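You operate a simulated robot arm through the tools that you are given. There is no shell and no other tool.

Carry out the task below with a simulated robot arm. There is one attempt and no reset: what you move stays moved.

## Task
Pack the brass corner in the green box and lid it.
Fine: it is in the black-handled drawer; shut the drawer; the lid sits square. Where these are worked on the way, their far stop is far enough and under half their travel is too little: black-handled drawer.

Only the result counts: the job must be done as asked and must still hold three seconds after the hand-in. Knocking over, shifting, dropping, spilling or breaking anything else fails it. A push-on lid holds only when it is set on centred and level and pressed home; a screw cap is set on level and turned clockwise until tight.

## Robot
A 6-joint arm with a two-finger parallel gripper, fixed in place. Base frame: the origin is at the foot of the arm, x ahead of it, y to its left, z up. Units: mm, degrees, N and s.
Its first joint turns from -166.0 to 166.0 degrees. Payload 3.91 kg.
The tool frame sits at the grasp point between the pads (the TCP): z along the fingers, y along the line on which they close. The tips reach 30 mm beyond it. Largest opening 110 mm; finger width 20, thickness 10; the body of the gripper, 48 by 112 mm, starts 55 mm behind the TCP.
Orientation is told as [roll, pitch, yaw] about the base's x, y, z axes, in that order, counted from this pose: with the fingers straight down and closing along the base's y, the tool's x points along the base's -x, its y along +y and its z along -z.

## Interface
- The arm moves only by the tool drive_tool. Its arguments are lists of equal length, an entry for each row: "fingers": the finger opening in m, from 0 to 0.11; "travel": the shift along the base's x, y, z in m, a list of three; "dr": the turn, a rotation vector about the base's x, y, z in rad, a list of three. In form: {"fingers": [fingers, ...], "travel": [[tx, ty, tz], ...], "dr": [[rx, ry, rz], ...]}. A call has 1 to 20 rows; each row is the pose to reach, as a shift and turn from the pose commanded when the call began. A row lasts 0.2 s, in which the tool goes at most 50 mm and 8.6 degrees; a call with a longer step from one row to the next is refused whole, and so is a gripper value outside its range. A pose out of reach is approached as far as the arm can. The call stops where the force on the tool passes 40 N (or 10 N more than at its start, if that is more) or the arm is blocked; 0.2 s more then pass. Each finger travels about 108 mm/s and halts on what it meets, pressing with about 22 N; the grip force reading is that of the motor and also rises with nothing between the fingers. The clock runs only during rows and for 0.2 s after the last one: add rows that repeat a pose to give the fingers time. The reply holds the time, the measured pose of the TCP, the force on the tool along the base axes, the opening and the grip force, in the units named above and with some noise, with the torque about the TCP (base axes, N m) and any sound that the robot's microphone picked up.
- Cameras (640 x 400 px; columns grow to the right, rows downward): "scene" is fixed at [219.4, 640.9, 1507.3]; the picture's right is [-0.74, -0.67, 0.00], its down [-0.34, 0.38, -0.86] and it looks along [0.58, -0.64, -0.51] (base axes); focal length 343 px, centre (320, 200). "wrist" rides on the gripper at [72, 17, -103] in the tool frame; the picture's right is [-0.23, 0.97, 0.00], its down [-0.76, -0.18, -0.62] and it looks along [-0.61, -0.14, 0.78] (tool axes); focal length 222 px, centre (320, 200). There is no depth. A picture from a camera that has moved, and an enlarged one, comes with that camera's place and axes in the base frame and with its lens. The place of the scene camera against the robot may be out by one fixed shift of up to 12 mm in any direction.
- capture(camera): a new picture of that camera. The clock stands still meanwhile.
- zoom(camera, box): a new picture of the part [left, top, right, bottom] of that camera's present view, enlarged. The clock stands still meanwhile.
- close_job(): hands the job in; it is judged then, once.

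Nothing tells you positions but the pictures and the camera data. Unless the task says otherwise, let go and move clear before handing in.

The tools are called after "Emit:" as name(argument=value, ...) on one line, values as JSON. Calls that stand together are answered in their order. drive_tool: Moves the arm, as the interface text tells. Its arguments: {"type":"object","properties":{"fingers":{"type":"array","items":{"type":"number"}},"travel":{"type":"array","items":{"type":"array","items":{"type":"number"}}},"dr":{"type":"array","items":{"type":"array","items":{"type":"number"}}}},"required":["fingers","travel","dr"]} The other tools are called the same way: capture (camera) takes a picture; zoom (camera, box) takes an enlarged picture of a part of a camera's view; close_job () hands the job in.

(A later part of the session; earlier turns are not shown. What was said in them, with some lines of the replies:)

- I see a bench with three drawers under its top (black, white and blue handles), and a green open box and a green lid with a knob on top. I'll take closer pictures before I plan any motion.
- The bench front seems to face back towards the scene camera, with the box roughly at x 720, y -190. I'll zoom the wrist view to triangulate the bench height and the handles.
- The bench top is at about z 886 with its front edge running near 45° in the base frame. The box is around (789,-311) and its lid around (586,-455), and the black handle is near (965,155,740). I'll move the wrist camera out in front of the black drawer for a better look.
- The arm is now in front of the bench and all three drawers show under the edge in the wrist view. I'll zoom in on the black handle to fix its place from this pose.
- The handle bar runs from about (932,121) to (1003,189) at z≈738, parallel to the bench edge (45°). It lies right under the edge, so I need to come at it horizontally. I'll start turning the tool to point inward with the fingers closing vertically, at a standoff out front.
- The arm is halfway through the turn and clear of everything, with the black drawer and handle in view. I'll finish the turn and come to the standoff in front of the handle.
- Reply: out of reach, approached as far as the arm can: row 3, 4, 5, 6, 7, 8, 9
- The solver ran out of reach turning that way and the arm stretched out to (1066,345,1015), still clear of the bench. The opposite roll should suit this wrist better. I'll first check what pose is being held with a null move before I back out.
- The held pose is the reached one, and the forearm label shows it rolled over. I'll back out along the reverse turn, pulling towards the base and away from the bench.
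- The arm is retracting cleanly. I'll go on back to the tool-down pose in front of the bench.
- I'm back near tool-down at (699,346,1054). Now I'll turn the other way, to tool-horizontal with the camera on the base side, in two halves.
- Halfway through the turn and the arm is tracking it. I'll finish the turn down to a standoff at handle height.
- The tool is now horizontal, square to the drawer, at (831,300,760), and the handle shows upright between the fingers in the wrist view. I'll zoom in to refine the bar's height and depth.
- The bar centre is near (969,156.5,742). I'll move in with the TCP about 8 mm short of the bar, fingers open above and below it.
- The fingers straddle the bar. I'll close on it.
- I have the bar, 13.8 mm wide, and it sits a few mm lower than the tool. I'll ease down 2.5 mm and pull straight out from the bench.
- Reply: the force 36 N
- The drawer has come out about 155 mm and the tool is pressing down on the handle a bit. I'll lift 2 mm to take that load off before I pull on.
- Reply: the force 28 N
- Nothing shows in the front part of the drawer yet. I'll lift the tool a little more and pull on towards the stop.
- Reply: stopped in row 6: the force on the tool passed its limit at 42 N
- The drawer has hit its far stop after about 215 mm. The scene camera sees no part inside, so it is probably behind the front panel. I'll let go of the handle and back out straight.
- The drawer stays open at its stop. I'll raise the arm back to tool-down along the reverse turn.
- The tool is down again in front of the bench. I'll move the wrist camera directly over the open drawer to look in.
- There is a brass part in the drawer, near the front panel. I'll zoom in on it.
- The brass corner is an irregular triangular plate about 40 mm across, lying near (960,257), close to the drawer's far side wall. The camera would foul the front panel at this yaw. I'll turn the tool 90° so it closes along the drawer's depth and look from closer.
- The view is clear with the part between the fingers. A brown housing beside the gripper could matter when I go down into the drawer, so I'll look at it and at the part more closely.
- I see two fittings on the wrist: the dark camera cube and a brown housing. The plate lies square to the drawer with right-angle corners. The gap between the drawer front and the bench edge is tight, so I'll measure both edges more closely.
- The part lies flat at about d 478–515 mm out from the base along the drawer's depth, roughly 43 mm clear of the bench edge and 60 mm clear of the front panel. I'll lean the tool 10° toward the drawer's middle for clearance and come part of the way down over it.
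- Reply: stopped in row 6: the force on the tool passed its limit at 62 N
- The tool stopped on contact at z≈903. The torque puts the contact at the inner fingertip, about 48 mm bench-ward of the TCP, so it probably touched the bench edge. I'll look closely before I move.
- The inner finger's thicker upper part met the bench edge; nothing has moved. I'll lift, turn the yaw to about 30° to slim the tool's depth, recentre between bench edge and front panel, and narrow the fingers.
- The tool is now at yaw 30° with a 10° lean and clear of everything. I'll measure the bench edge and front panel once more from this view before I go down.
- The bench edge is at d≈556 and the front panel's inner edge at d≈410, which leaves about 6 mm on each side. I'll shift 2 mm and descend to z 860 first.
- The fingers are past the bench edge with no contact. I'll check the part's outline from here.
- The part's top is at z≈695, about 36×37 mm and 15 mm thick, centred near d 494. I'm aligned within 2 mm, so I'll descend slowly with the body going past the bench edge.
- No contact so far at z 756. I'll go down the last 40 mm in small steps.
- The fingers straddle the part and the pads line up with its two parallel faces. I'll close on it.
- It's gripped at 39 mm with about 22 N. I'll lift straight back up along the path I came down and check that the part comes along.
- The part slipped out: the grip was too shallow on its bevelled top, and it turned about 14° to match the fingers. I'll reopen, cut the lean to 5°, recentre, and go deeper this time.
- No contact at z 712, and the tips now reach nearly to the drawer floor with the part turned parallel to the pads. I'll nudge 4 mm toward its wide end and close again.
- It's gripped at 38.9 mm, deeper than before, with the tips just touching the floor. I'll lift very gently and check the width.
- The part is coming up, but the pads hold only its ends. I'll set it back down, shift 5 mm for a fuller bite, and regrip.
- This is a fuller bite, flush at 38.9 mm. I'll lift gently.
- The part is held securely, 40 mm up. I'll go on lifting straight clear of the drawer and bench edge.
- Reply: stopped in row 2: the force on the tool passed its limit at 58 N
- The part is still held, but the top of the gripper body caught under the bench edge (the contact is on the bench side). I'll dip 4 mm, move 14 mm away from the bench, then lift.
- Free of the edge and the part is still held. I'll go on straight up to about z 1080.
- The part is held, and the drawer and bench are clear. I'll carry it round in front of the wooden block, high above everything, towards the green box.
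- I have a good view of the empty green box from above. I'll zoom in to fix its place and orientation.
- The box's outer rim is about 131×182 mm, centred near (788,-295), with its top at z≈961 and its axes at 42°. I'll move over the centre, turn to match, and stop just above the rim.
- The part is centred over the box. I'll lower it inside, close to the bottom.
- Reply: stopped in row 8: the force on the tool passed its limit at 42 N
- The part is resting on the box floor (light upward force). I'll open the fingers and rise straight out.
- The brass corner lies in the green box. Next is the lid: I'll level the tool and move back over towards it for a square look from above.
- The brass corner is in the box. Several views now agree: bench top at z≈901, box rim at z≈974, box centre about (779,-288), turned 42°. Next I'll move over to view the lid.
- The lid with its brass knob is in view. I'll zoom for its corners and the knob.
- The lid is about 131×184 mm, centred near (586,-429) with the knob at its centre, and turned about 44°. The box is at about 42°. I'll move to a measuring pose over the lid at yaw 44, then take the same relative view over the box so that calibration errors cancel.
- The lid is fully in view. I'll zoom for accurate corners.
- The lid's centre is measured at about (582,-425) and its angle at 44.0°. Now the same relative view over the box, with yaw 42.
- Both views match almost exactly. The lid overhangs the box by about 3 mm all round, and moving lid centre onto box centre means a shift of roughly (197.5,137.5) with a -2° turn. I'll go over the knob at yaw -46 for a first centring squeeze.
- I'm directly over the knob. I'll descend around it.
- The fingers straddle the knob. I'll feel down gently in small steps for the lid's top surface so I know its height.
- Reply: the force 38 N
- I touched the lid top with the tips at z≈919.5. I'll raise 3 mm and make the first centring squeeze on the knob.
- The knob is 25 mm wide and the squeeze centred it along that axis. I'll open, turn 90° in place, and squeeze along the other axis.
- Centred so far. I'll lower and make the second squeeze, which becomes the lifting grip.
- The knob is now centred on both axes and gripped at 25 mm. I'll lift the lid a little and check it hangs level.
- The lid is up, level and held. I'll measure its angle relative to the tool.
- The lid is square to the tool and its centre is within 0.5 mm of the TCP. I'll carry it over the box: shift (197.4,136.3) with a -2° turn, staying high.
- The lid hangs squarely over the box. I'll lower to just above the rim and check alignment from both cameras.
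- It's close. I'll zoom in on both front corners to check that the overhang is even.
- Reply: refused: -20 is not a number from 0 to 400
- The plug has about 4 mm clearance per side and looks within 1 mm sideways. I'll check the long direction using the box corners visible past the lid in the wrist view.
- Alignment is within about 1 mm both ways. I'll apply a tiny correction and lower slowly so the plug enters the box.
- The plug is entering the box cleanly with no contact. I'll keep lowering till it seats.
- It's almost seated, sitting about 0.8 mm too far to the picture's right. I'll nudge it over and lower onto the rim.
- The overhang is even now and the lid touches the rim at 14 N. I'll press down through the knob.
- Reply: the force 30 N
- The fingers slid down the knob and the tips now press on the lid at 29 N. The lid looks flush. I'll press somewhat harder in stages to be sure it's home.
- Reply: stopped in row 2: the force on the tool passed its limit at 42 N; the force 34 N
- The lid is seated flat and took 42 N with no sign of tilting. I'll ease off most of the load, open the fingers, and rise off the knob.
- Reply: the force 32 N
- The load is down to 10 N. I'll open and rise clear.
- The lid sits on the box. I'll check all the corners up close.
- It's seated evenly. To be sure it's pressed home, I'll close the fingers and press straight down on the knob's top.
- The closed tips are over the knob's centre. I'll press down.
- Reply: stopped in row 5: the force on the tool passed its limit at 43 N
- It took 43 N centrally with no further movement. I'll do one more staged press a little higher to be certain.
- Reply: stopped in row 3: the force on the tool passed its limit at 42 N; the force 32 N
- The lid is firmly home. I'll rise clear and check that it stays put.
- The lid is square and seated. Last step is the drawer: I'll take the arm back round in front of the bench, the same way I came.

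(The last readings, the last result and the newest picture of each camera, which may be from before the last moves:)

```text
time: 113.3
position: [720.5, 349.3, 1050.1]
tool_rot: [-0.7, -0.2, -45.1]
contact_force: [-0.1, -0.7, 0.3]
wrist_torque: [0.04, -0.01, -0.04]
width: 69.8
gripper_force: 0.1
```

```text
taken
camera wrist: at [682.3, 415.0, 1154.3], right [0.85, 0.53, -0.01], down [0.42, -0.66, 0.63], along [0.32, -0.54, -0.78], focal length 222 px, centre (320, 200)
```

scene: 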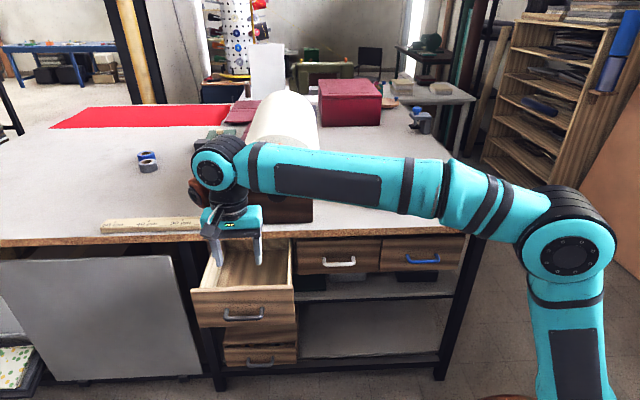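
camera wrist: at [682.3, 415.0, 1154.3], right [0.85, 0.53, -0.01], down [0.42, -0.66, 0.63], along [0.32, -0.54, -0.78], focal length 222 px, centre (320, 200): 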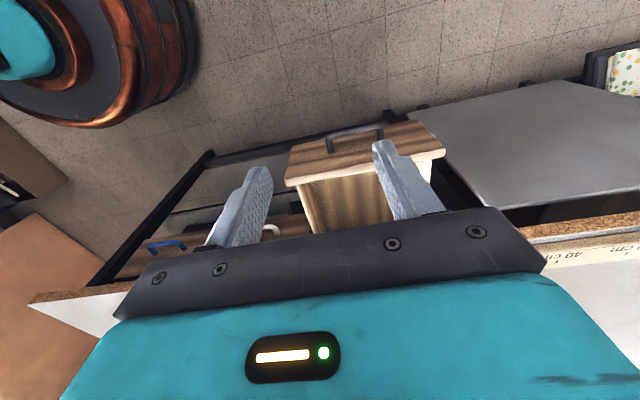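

In position, tool down, in front of the open drawer. I'll turn the tool horizontal along the same path as before.

Emit:
drive_tool(fingers=[0.07, 0.07, 0.07, 0.07, 0.07, 0.07, 0.07, 0.07, 0.07, 0.07, 0.07, 0.07, 0.07, 0.07, 0.07, 0.07], travel=[[0.001, 0.002, -0.019], [0.003, 0.004, -0.039], [0.004, 0.007, -0.058], [0.006, 0.009, -0.077], [0.007, 0.011, -0.097], [0.008, 0.013, -0.116], [0.01, 0.015, -0.135], [0.011, 0.018, -0.155], [0.012, 0.02, -0.174], [0.014, 0.022, -0.193], [0.015, 0.024, -0.212], [0.017, 0.026, -0.232], [0.018, 0.028, -0.251], [0.019, 0.031, -0.27], [0.021, 0.033, -0.29], [0.022, 0.035, -0.309]], dr=[[-0.1069, 0, 0.0756], [-0.2138, 0, 0.1511], [-0.3206, 0, 0.2267], [-0.4275, 0, 0.3023], [-0.5344, 0, 0.3778], [-0.6413, 0, 0.4534], [-0.7481, 0, 0.5289], [-0.855, 0, 0.6045], [-0.9619, 0, 0.6801], [-1.0688, 0, 0.7556], [-1.1756, 0, 0.8312], [-1.2825, 0, 0.9068], [-1.3894, 0, 0.9823], [-1.4963, 0, 1.0579], [-1.6031, 0, 1.1334], [-1.71, 0, 1.209]])

Emit:
capture(camera="scene")

Emit:
capture(camera="wrist")

```text
time: 116.7
position: [741.4, 384.2, 739.8]
tool_rot: [-90.8, 0.0, 45.3]
contact_force: [-0.4, -0.4, 0.5]
wrist_torque: [-0.02, 0.02, 0.04]
width: 69.9
gripper_force: 0.1
```

```text
taken
```

scene: 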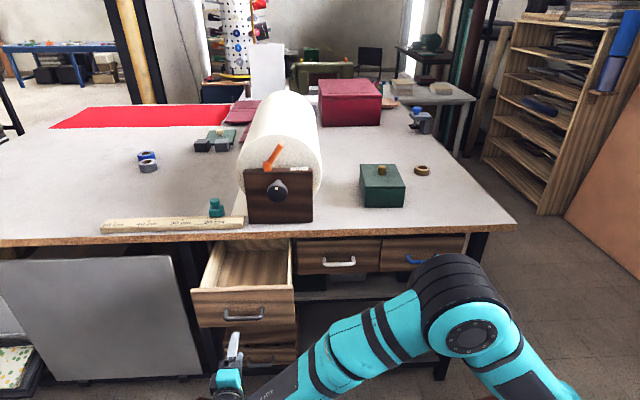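

```text
taken
camera wrist: at [617.5, 406.8, 723.2], right [0.17, 0.15, -0.97], down [0.09, 0.98, 0.17], along [0.98, -0.12, 0.15], focal length 222 px, centre (320, 200)
```

wrist: 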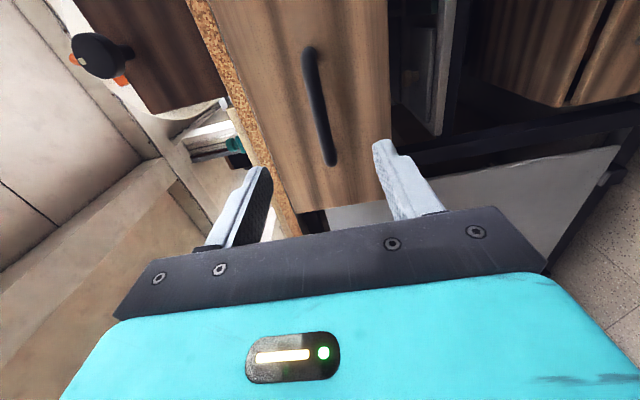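

Tool horizontal, handle in line. I'll move in over the bar and close on it.

Emit:
drive_tool(fingers=[0.07, 0.07, 0.07, 0.07, 0.07, 0.07, 0.05, 0.03, 0.01, 0.0, 0.0], travel=[[0.012, -0.012, 0], [0.026, -0.026, 0], [0.04, -0.04, 0], [0.053, -0.053, 0], [0.063, -0.063, 0], [0.07, -0.07, 0], [0.07, -0.07, 0], [0.07, -0.07, 0], [0.07, -0.07, 0], [0.07, -0.07, 0], [0.07, -0.07, 0]], dr=[[0, 0, 0], [0, 0, 0], [0, 0, 0], [0, 0, 0], [0, 0, 0], [0, 0, 0], [0, 0, 0], [0, 0, 0], [0, 0, 0], [0, 0, 0], [0, 0, 0]])

Emit:
capture(camera="wrist")

Emit:
zoom(camera="scene", box=[180, 240, 320, 327])

```text
time: 119.1
position: [812.6, 315.0, 739.8]
tool_rot: [-90.8, 0.0, 45.2]
contact_force: [0.2, -0.4, -1.9]
wrist_torque: [0.08, 0.0, 0.07]
width: 13.6
gripper_force: 45.0
```

```text
taken
camera wrist: at [688.2, 336.8, 722.9], right [0.17, 0.15, -0.97], down [0.09, 0.98, 0.17], along [0.98, -0.12, 0.15], focal length 222 px, centre (320, 200)
```

wrist: 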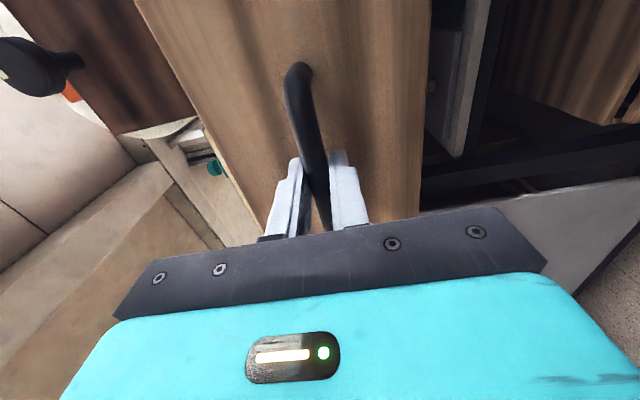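

```text
4.57 times, centred on (250, 284) of scene
camera zoom: at [219.4, 640.9, 1507.3], right [-0.74, -0.67, 0.0], down [-0.34, 0.38, -0.86], along [0.58, -0.64, -0.51], focal length 1567 px, centre (640, -182)
```

zoom: 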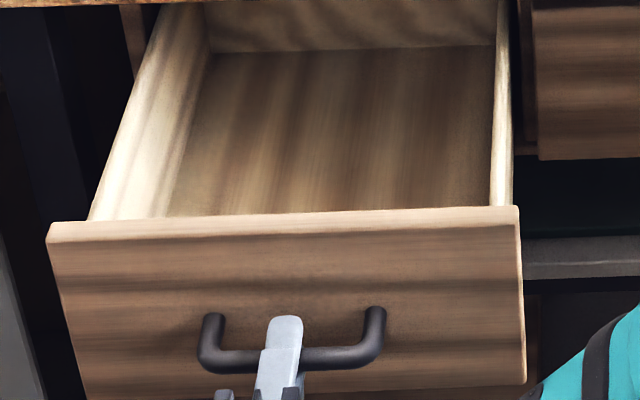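

The handle is gripped. I'll push the drawer in.

Emit:
drive_tool(fingers=[0.0, 0.0, 0.0, 0.0, 0.0, 0.0, 0.0, 0.0], travel=[[0.005, -0.005, 0], [0.014, -0.014, 0], [0.026, -0.026, 0], [0.039, -0.039, 0], [0.052, -0.052, 0], [0.065, -0.065, 0], [0.076, -0.076, 0], [0.085, -0.085, 0]], dr=[[0, 0, 0], [0, 0, 0], [0, 0, 0], [0, 0, 0], [0, 0, 0], [0, 0, 0], [0, 0, 0], [0, 0, 0]])

Emit:
capture(camera="scene")

```text
time: 120.9
position: [897.6, 228.7, 739.1]
tool_rot: [-90.7, 0.2, 45.2]
contact_force: [-7.2, -7.6, -14.2]
wrist_torque: [0.16, 0.06, -0.39]
width: 13.4
gripper_force: 44.9
```

```text
taken
```

scene: 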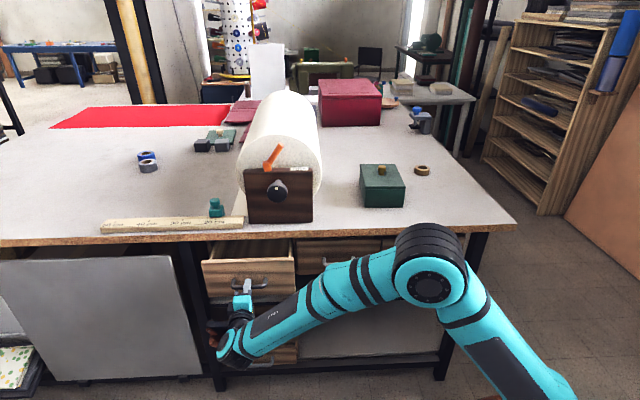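

The drawer is halfway in. I'll continue to fully shut, easing the small side loads.

Emit:
drive_tool(fingers=[0.0, 0.0, 0.0, 0.0, 0.0, 0.0, 0.0, 0.0, 0.0], travel=[[0.004, -0.006, -0.001], [0.013, -0.015, -0.0015], [0.025, -0.027, -0.0015], [0.037, -0.039, -0.0015], [0.048, -0.05, -0.0015], [0.057, -0.059, -0.0015], [0.063, -0.065, -0.0015], [0.067, -0.069, -0.0015], [0.069, -0.071, -0.0015]], dr=[[0, 0, 0], [0, 0, 0], [0, 0, 0], [0, 0, 0], [0, 0, 0], [0, 0, 0], [0, 0, 0], [0, 0, 0], [0, 0, 0]])

Emit:
capture(camera="scene")

Emit:
zoom(camera="scene", box=[190, 220, 310, 295])

```text
time: 122.8
position: [960.6, 164.7, 739.4]
tool_rot: [-90.7, 0.0, 45.4]
contact_force: [-33.1, 28.9, 2.2]
wrist_torque: [0.1, -0.15, -0.03]
width: 13.6
gripper_force: 45.4
stopped in row 9: the force on the tool passed its limit at 47 N (the readings are from after the stop); the commanded pose is now the measured one
```

```text
taken
```

scene: 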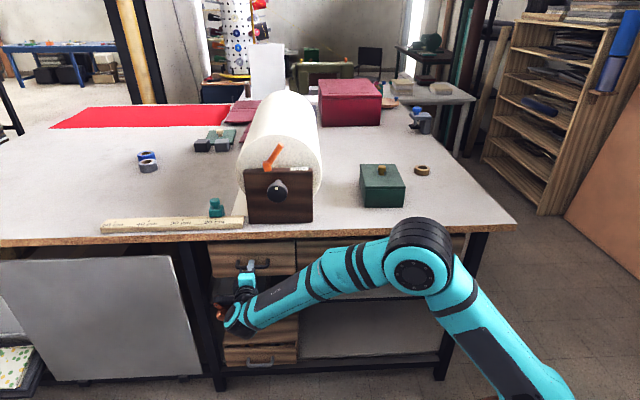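

```text
5.33 times, centred on (250, 258) of scene
camera zoom: at [219.4, 640.9, 1507.3], right [-0.74, -0.67, 0.0], down [-0.34, 0.38, -0.86], along [0.58, -0.64, -0.51], focal length 1828 px, centre (693, -107)
```

zoom: 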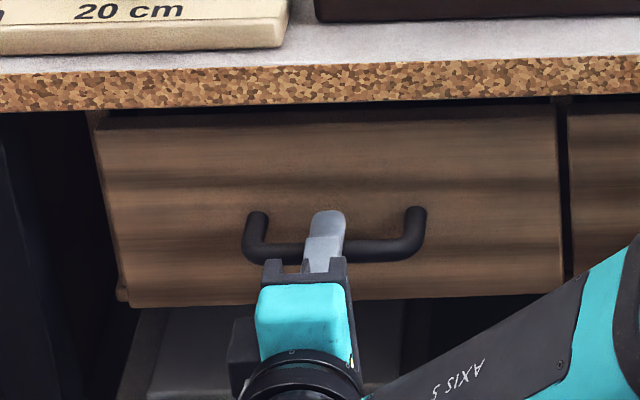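

The drawer reached its stop at 47 N, and its front matches the first picture exactly. I'll let go and back straight out.

Emit:
drive_tool(fingers=[0.02, 0.04, 0.05, 0.05, 0.05, 0.05, 0.05, 0.05, 0.05, 0.05], travel=[[0, 0, 0], [0, 0, 0], [0, 0, 0], [-0.01, 0.01, 0], [-0.025, 0.025, 0], [-0.045, 0.045, 0], [-0.065, 0.065, 0], [-0.085, 0.085, 0], [-0.105, 0.105, 0], [-0.125, 0.125, 0]], dr=[[0, 0, 0], [0, 0, 0], [0, 0, 0], [0, 0, 0], [0, 0, 0], [0, 0, 0], [0, 0, 0], [0, 0, 0], [0, 0, 0], [0, 0, 0]])

Emit:
zoom(camera="scene", box=[190, 220, 310, 295])

Emit:
zoom(camera="scene", box=[200, 220, 360, 320])

Emit:
capture(camera="wrist")

```text
time: 125.0
position: [836.3, 285.4, 739.4]
tool_rot: [-90.8, -0.1, 45.2]
contact_force: [0.4, -0.2, 0.0]
wrist_torque: [0.01, -0.02, -0.02]
width: 49.8
gripper_force: 0.1
```

```text
5.33 times, centred on (250, 258) of scene
camera zoom: at [219.4, 640.9, 1507.3], right [-0.74, -0.67, 0.0], down [-0.34, 0.38, -0.86], along [0.58, -0.64, -0.51], focal length 1828 px, centre (693, -107)
```

zoom: 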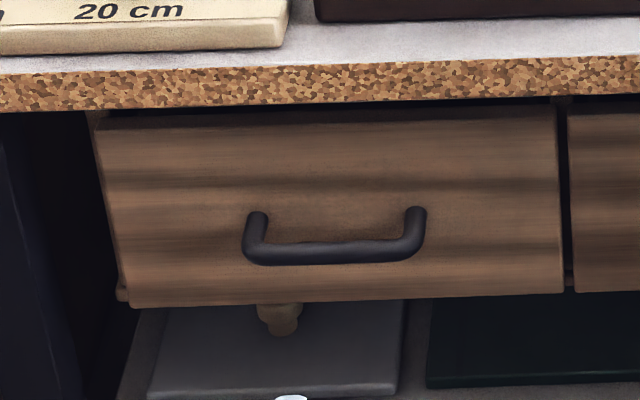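

```text
4.00 times, centred on (280, 270) of scene
camera zoom: at [219.4, 640.9, 1507.3], right [-0.74, -0.67, 0.0], down [-0.34, 0.38, -0.86], along [0.58, -0.64, -0.51], focal length 1371 px, centre (480, -80)
```

zoom: 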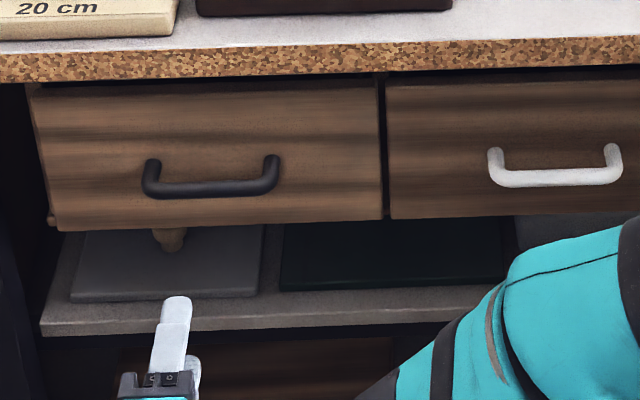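

```text
taken
camera wrist: at [713.3, 308.9, 723.1], right [0.17, 0.15, -0.97], down [0.09, 0.98, 0.17], along [0.98, -0.12, 0.15], focal length 222 px, centre (320, 200)
```

wrist: 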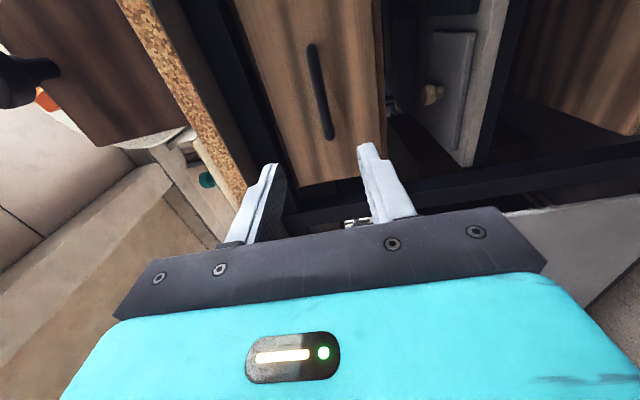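

The drawer is shut, identical to the first picture, and the gripper is clear. I'll take a final look at the box, the lid and the rest of the bench.

Emit:
capture(camera="scene")

Emit:
zoom(camera="scene", box=[364, 178, 388, 193])

Emit:
zoom(camera="scene", box=[388, 178, 412, 193])

Emit:
zoom(camera="scene", box=[352, 158, 376, 173])

```text
taken
```

scene: 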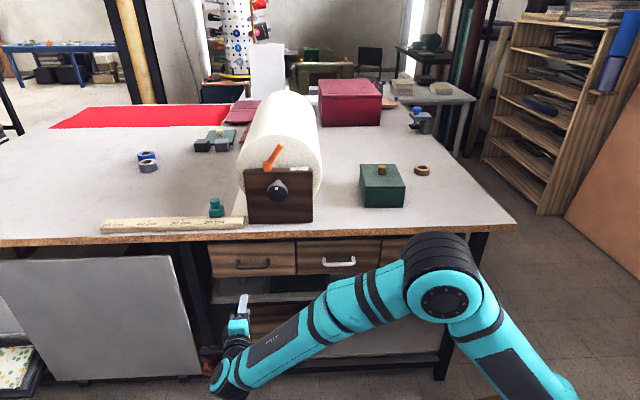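

```text
16.00 times, centred on (376, 186) of scene
camera zoom: at [219.4, 640.9, 1507.3], right [-0.74, -0.67, 0.0], down [-0.34, 0.38, -0.86], along [0.58, -0.64, -0.51], focal length 5484 px, centre (-576, 432)
```

zoom: 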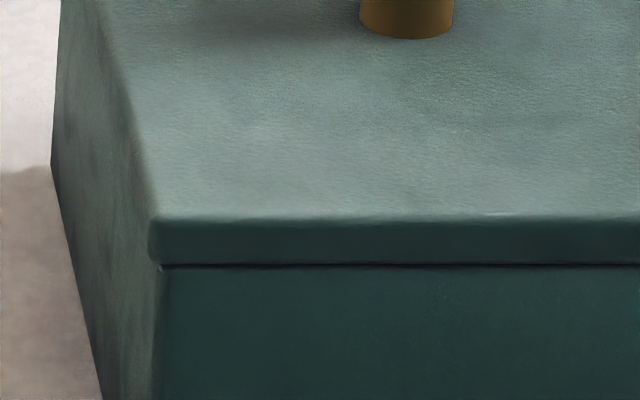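

```text
16.00 times, centred on (400, 186) of scene
camera zoom: at [219.4, 640.9, 1507.3], right [-0.74, -0.67, 0.0], down [-0.34, 0.38, -0.86], along [0.58, -0.64, -0.51], focal length 5484 px, centre (-960, 432)
```

zoom: 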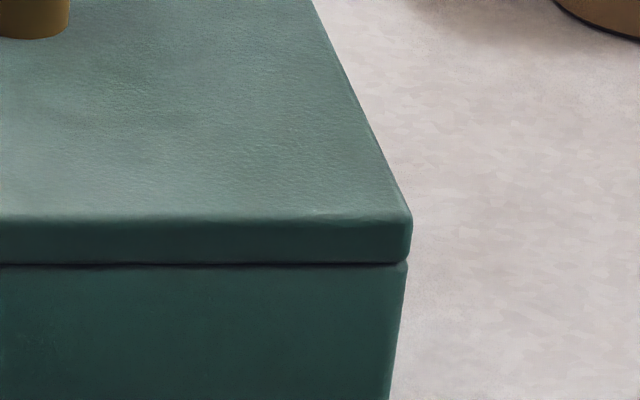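

```text
16.00 times, centred on (364, 166) of scene
camera zoom: at [219.4, 640.9, 1507.3], right [-0.74, -0.67, 0.0], down [-0.34, 0.38, -0.86], along [0.58, -0.64, -0.51], focal length 5484 px, centre (-384, 752)
```

zoom: 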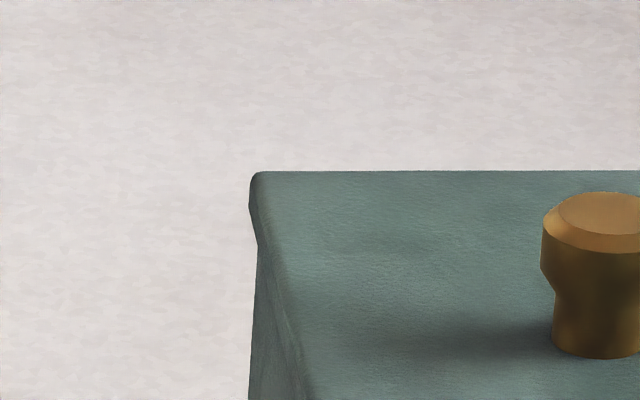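

The brass corner is in the green box, the lid is seated flush and even all round, and the black-handled drawer is shut. Everything else on the bench is where it was and the gripper is empty and clear, so I'm handing in.

Emit:
close_job()

```text
The job is handed in.
```

The brass corner is in the green box with its lid pressed on, and the black-handled drawer is shut again. I've handed the job in, but I haven't seen the judge's verdict.

- **Brass corner:** it lies flat on the floor of the box. The first grip slipped, but the part only dropped back inside the drawer, and the second grip held.
- **Lid:** it sits level, with an overhang that looked the same on both sides at the front, about 1.5 mm each. I pressed it home to 42–43 N and saw no gap beyond the normal seam line.
- **Drawer:** I opened it to its far stop, about 215 mm, and pushed it shut until it hit its stop. Its front now matches the first picture.
- **Contacts on the way:** the gripper touched the bench edge twice while working in the drawer. The final pictures show nothing else moved or knocked over.

The gripper is open and about 175 mm clear of the drawer handle.
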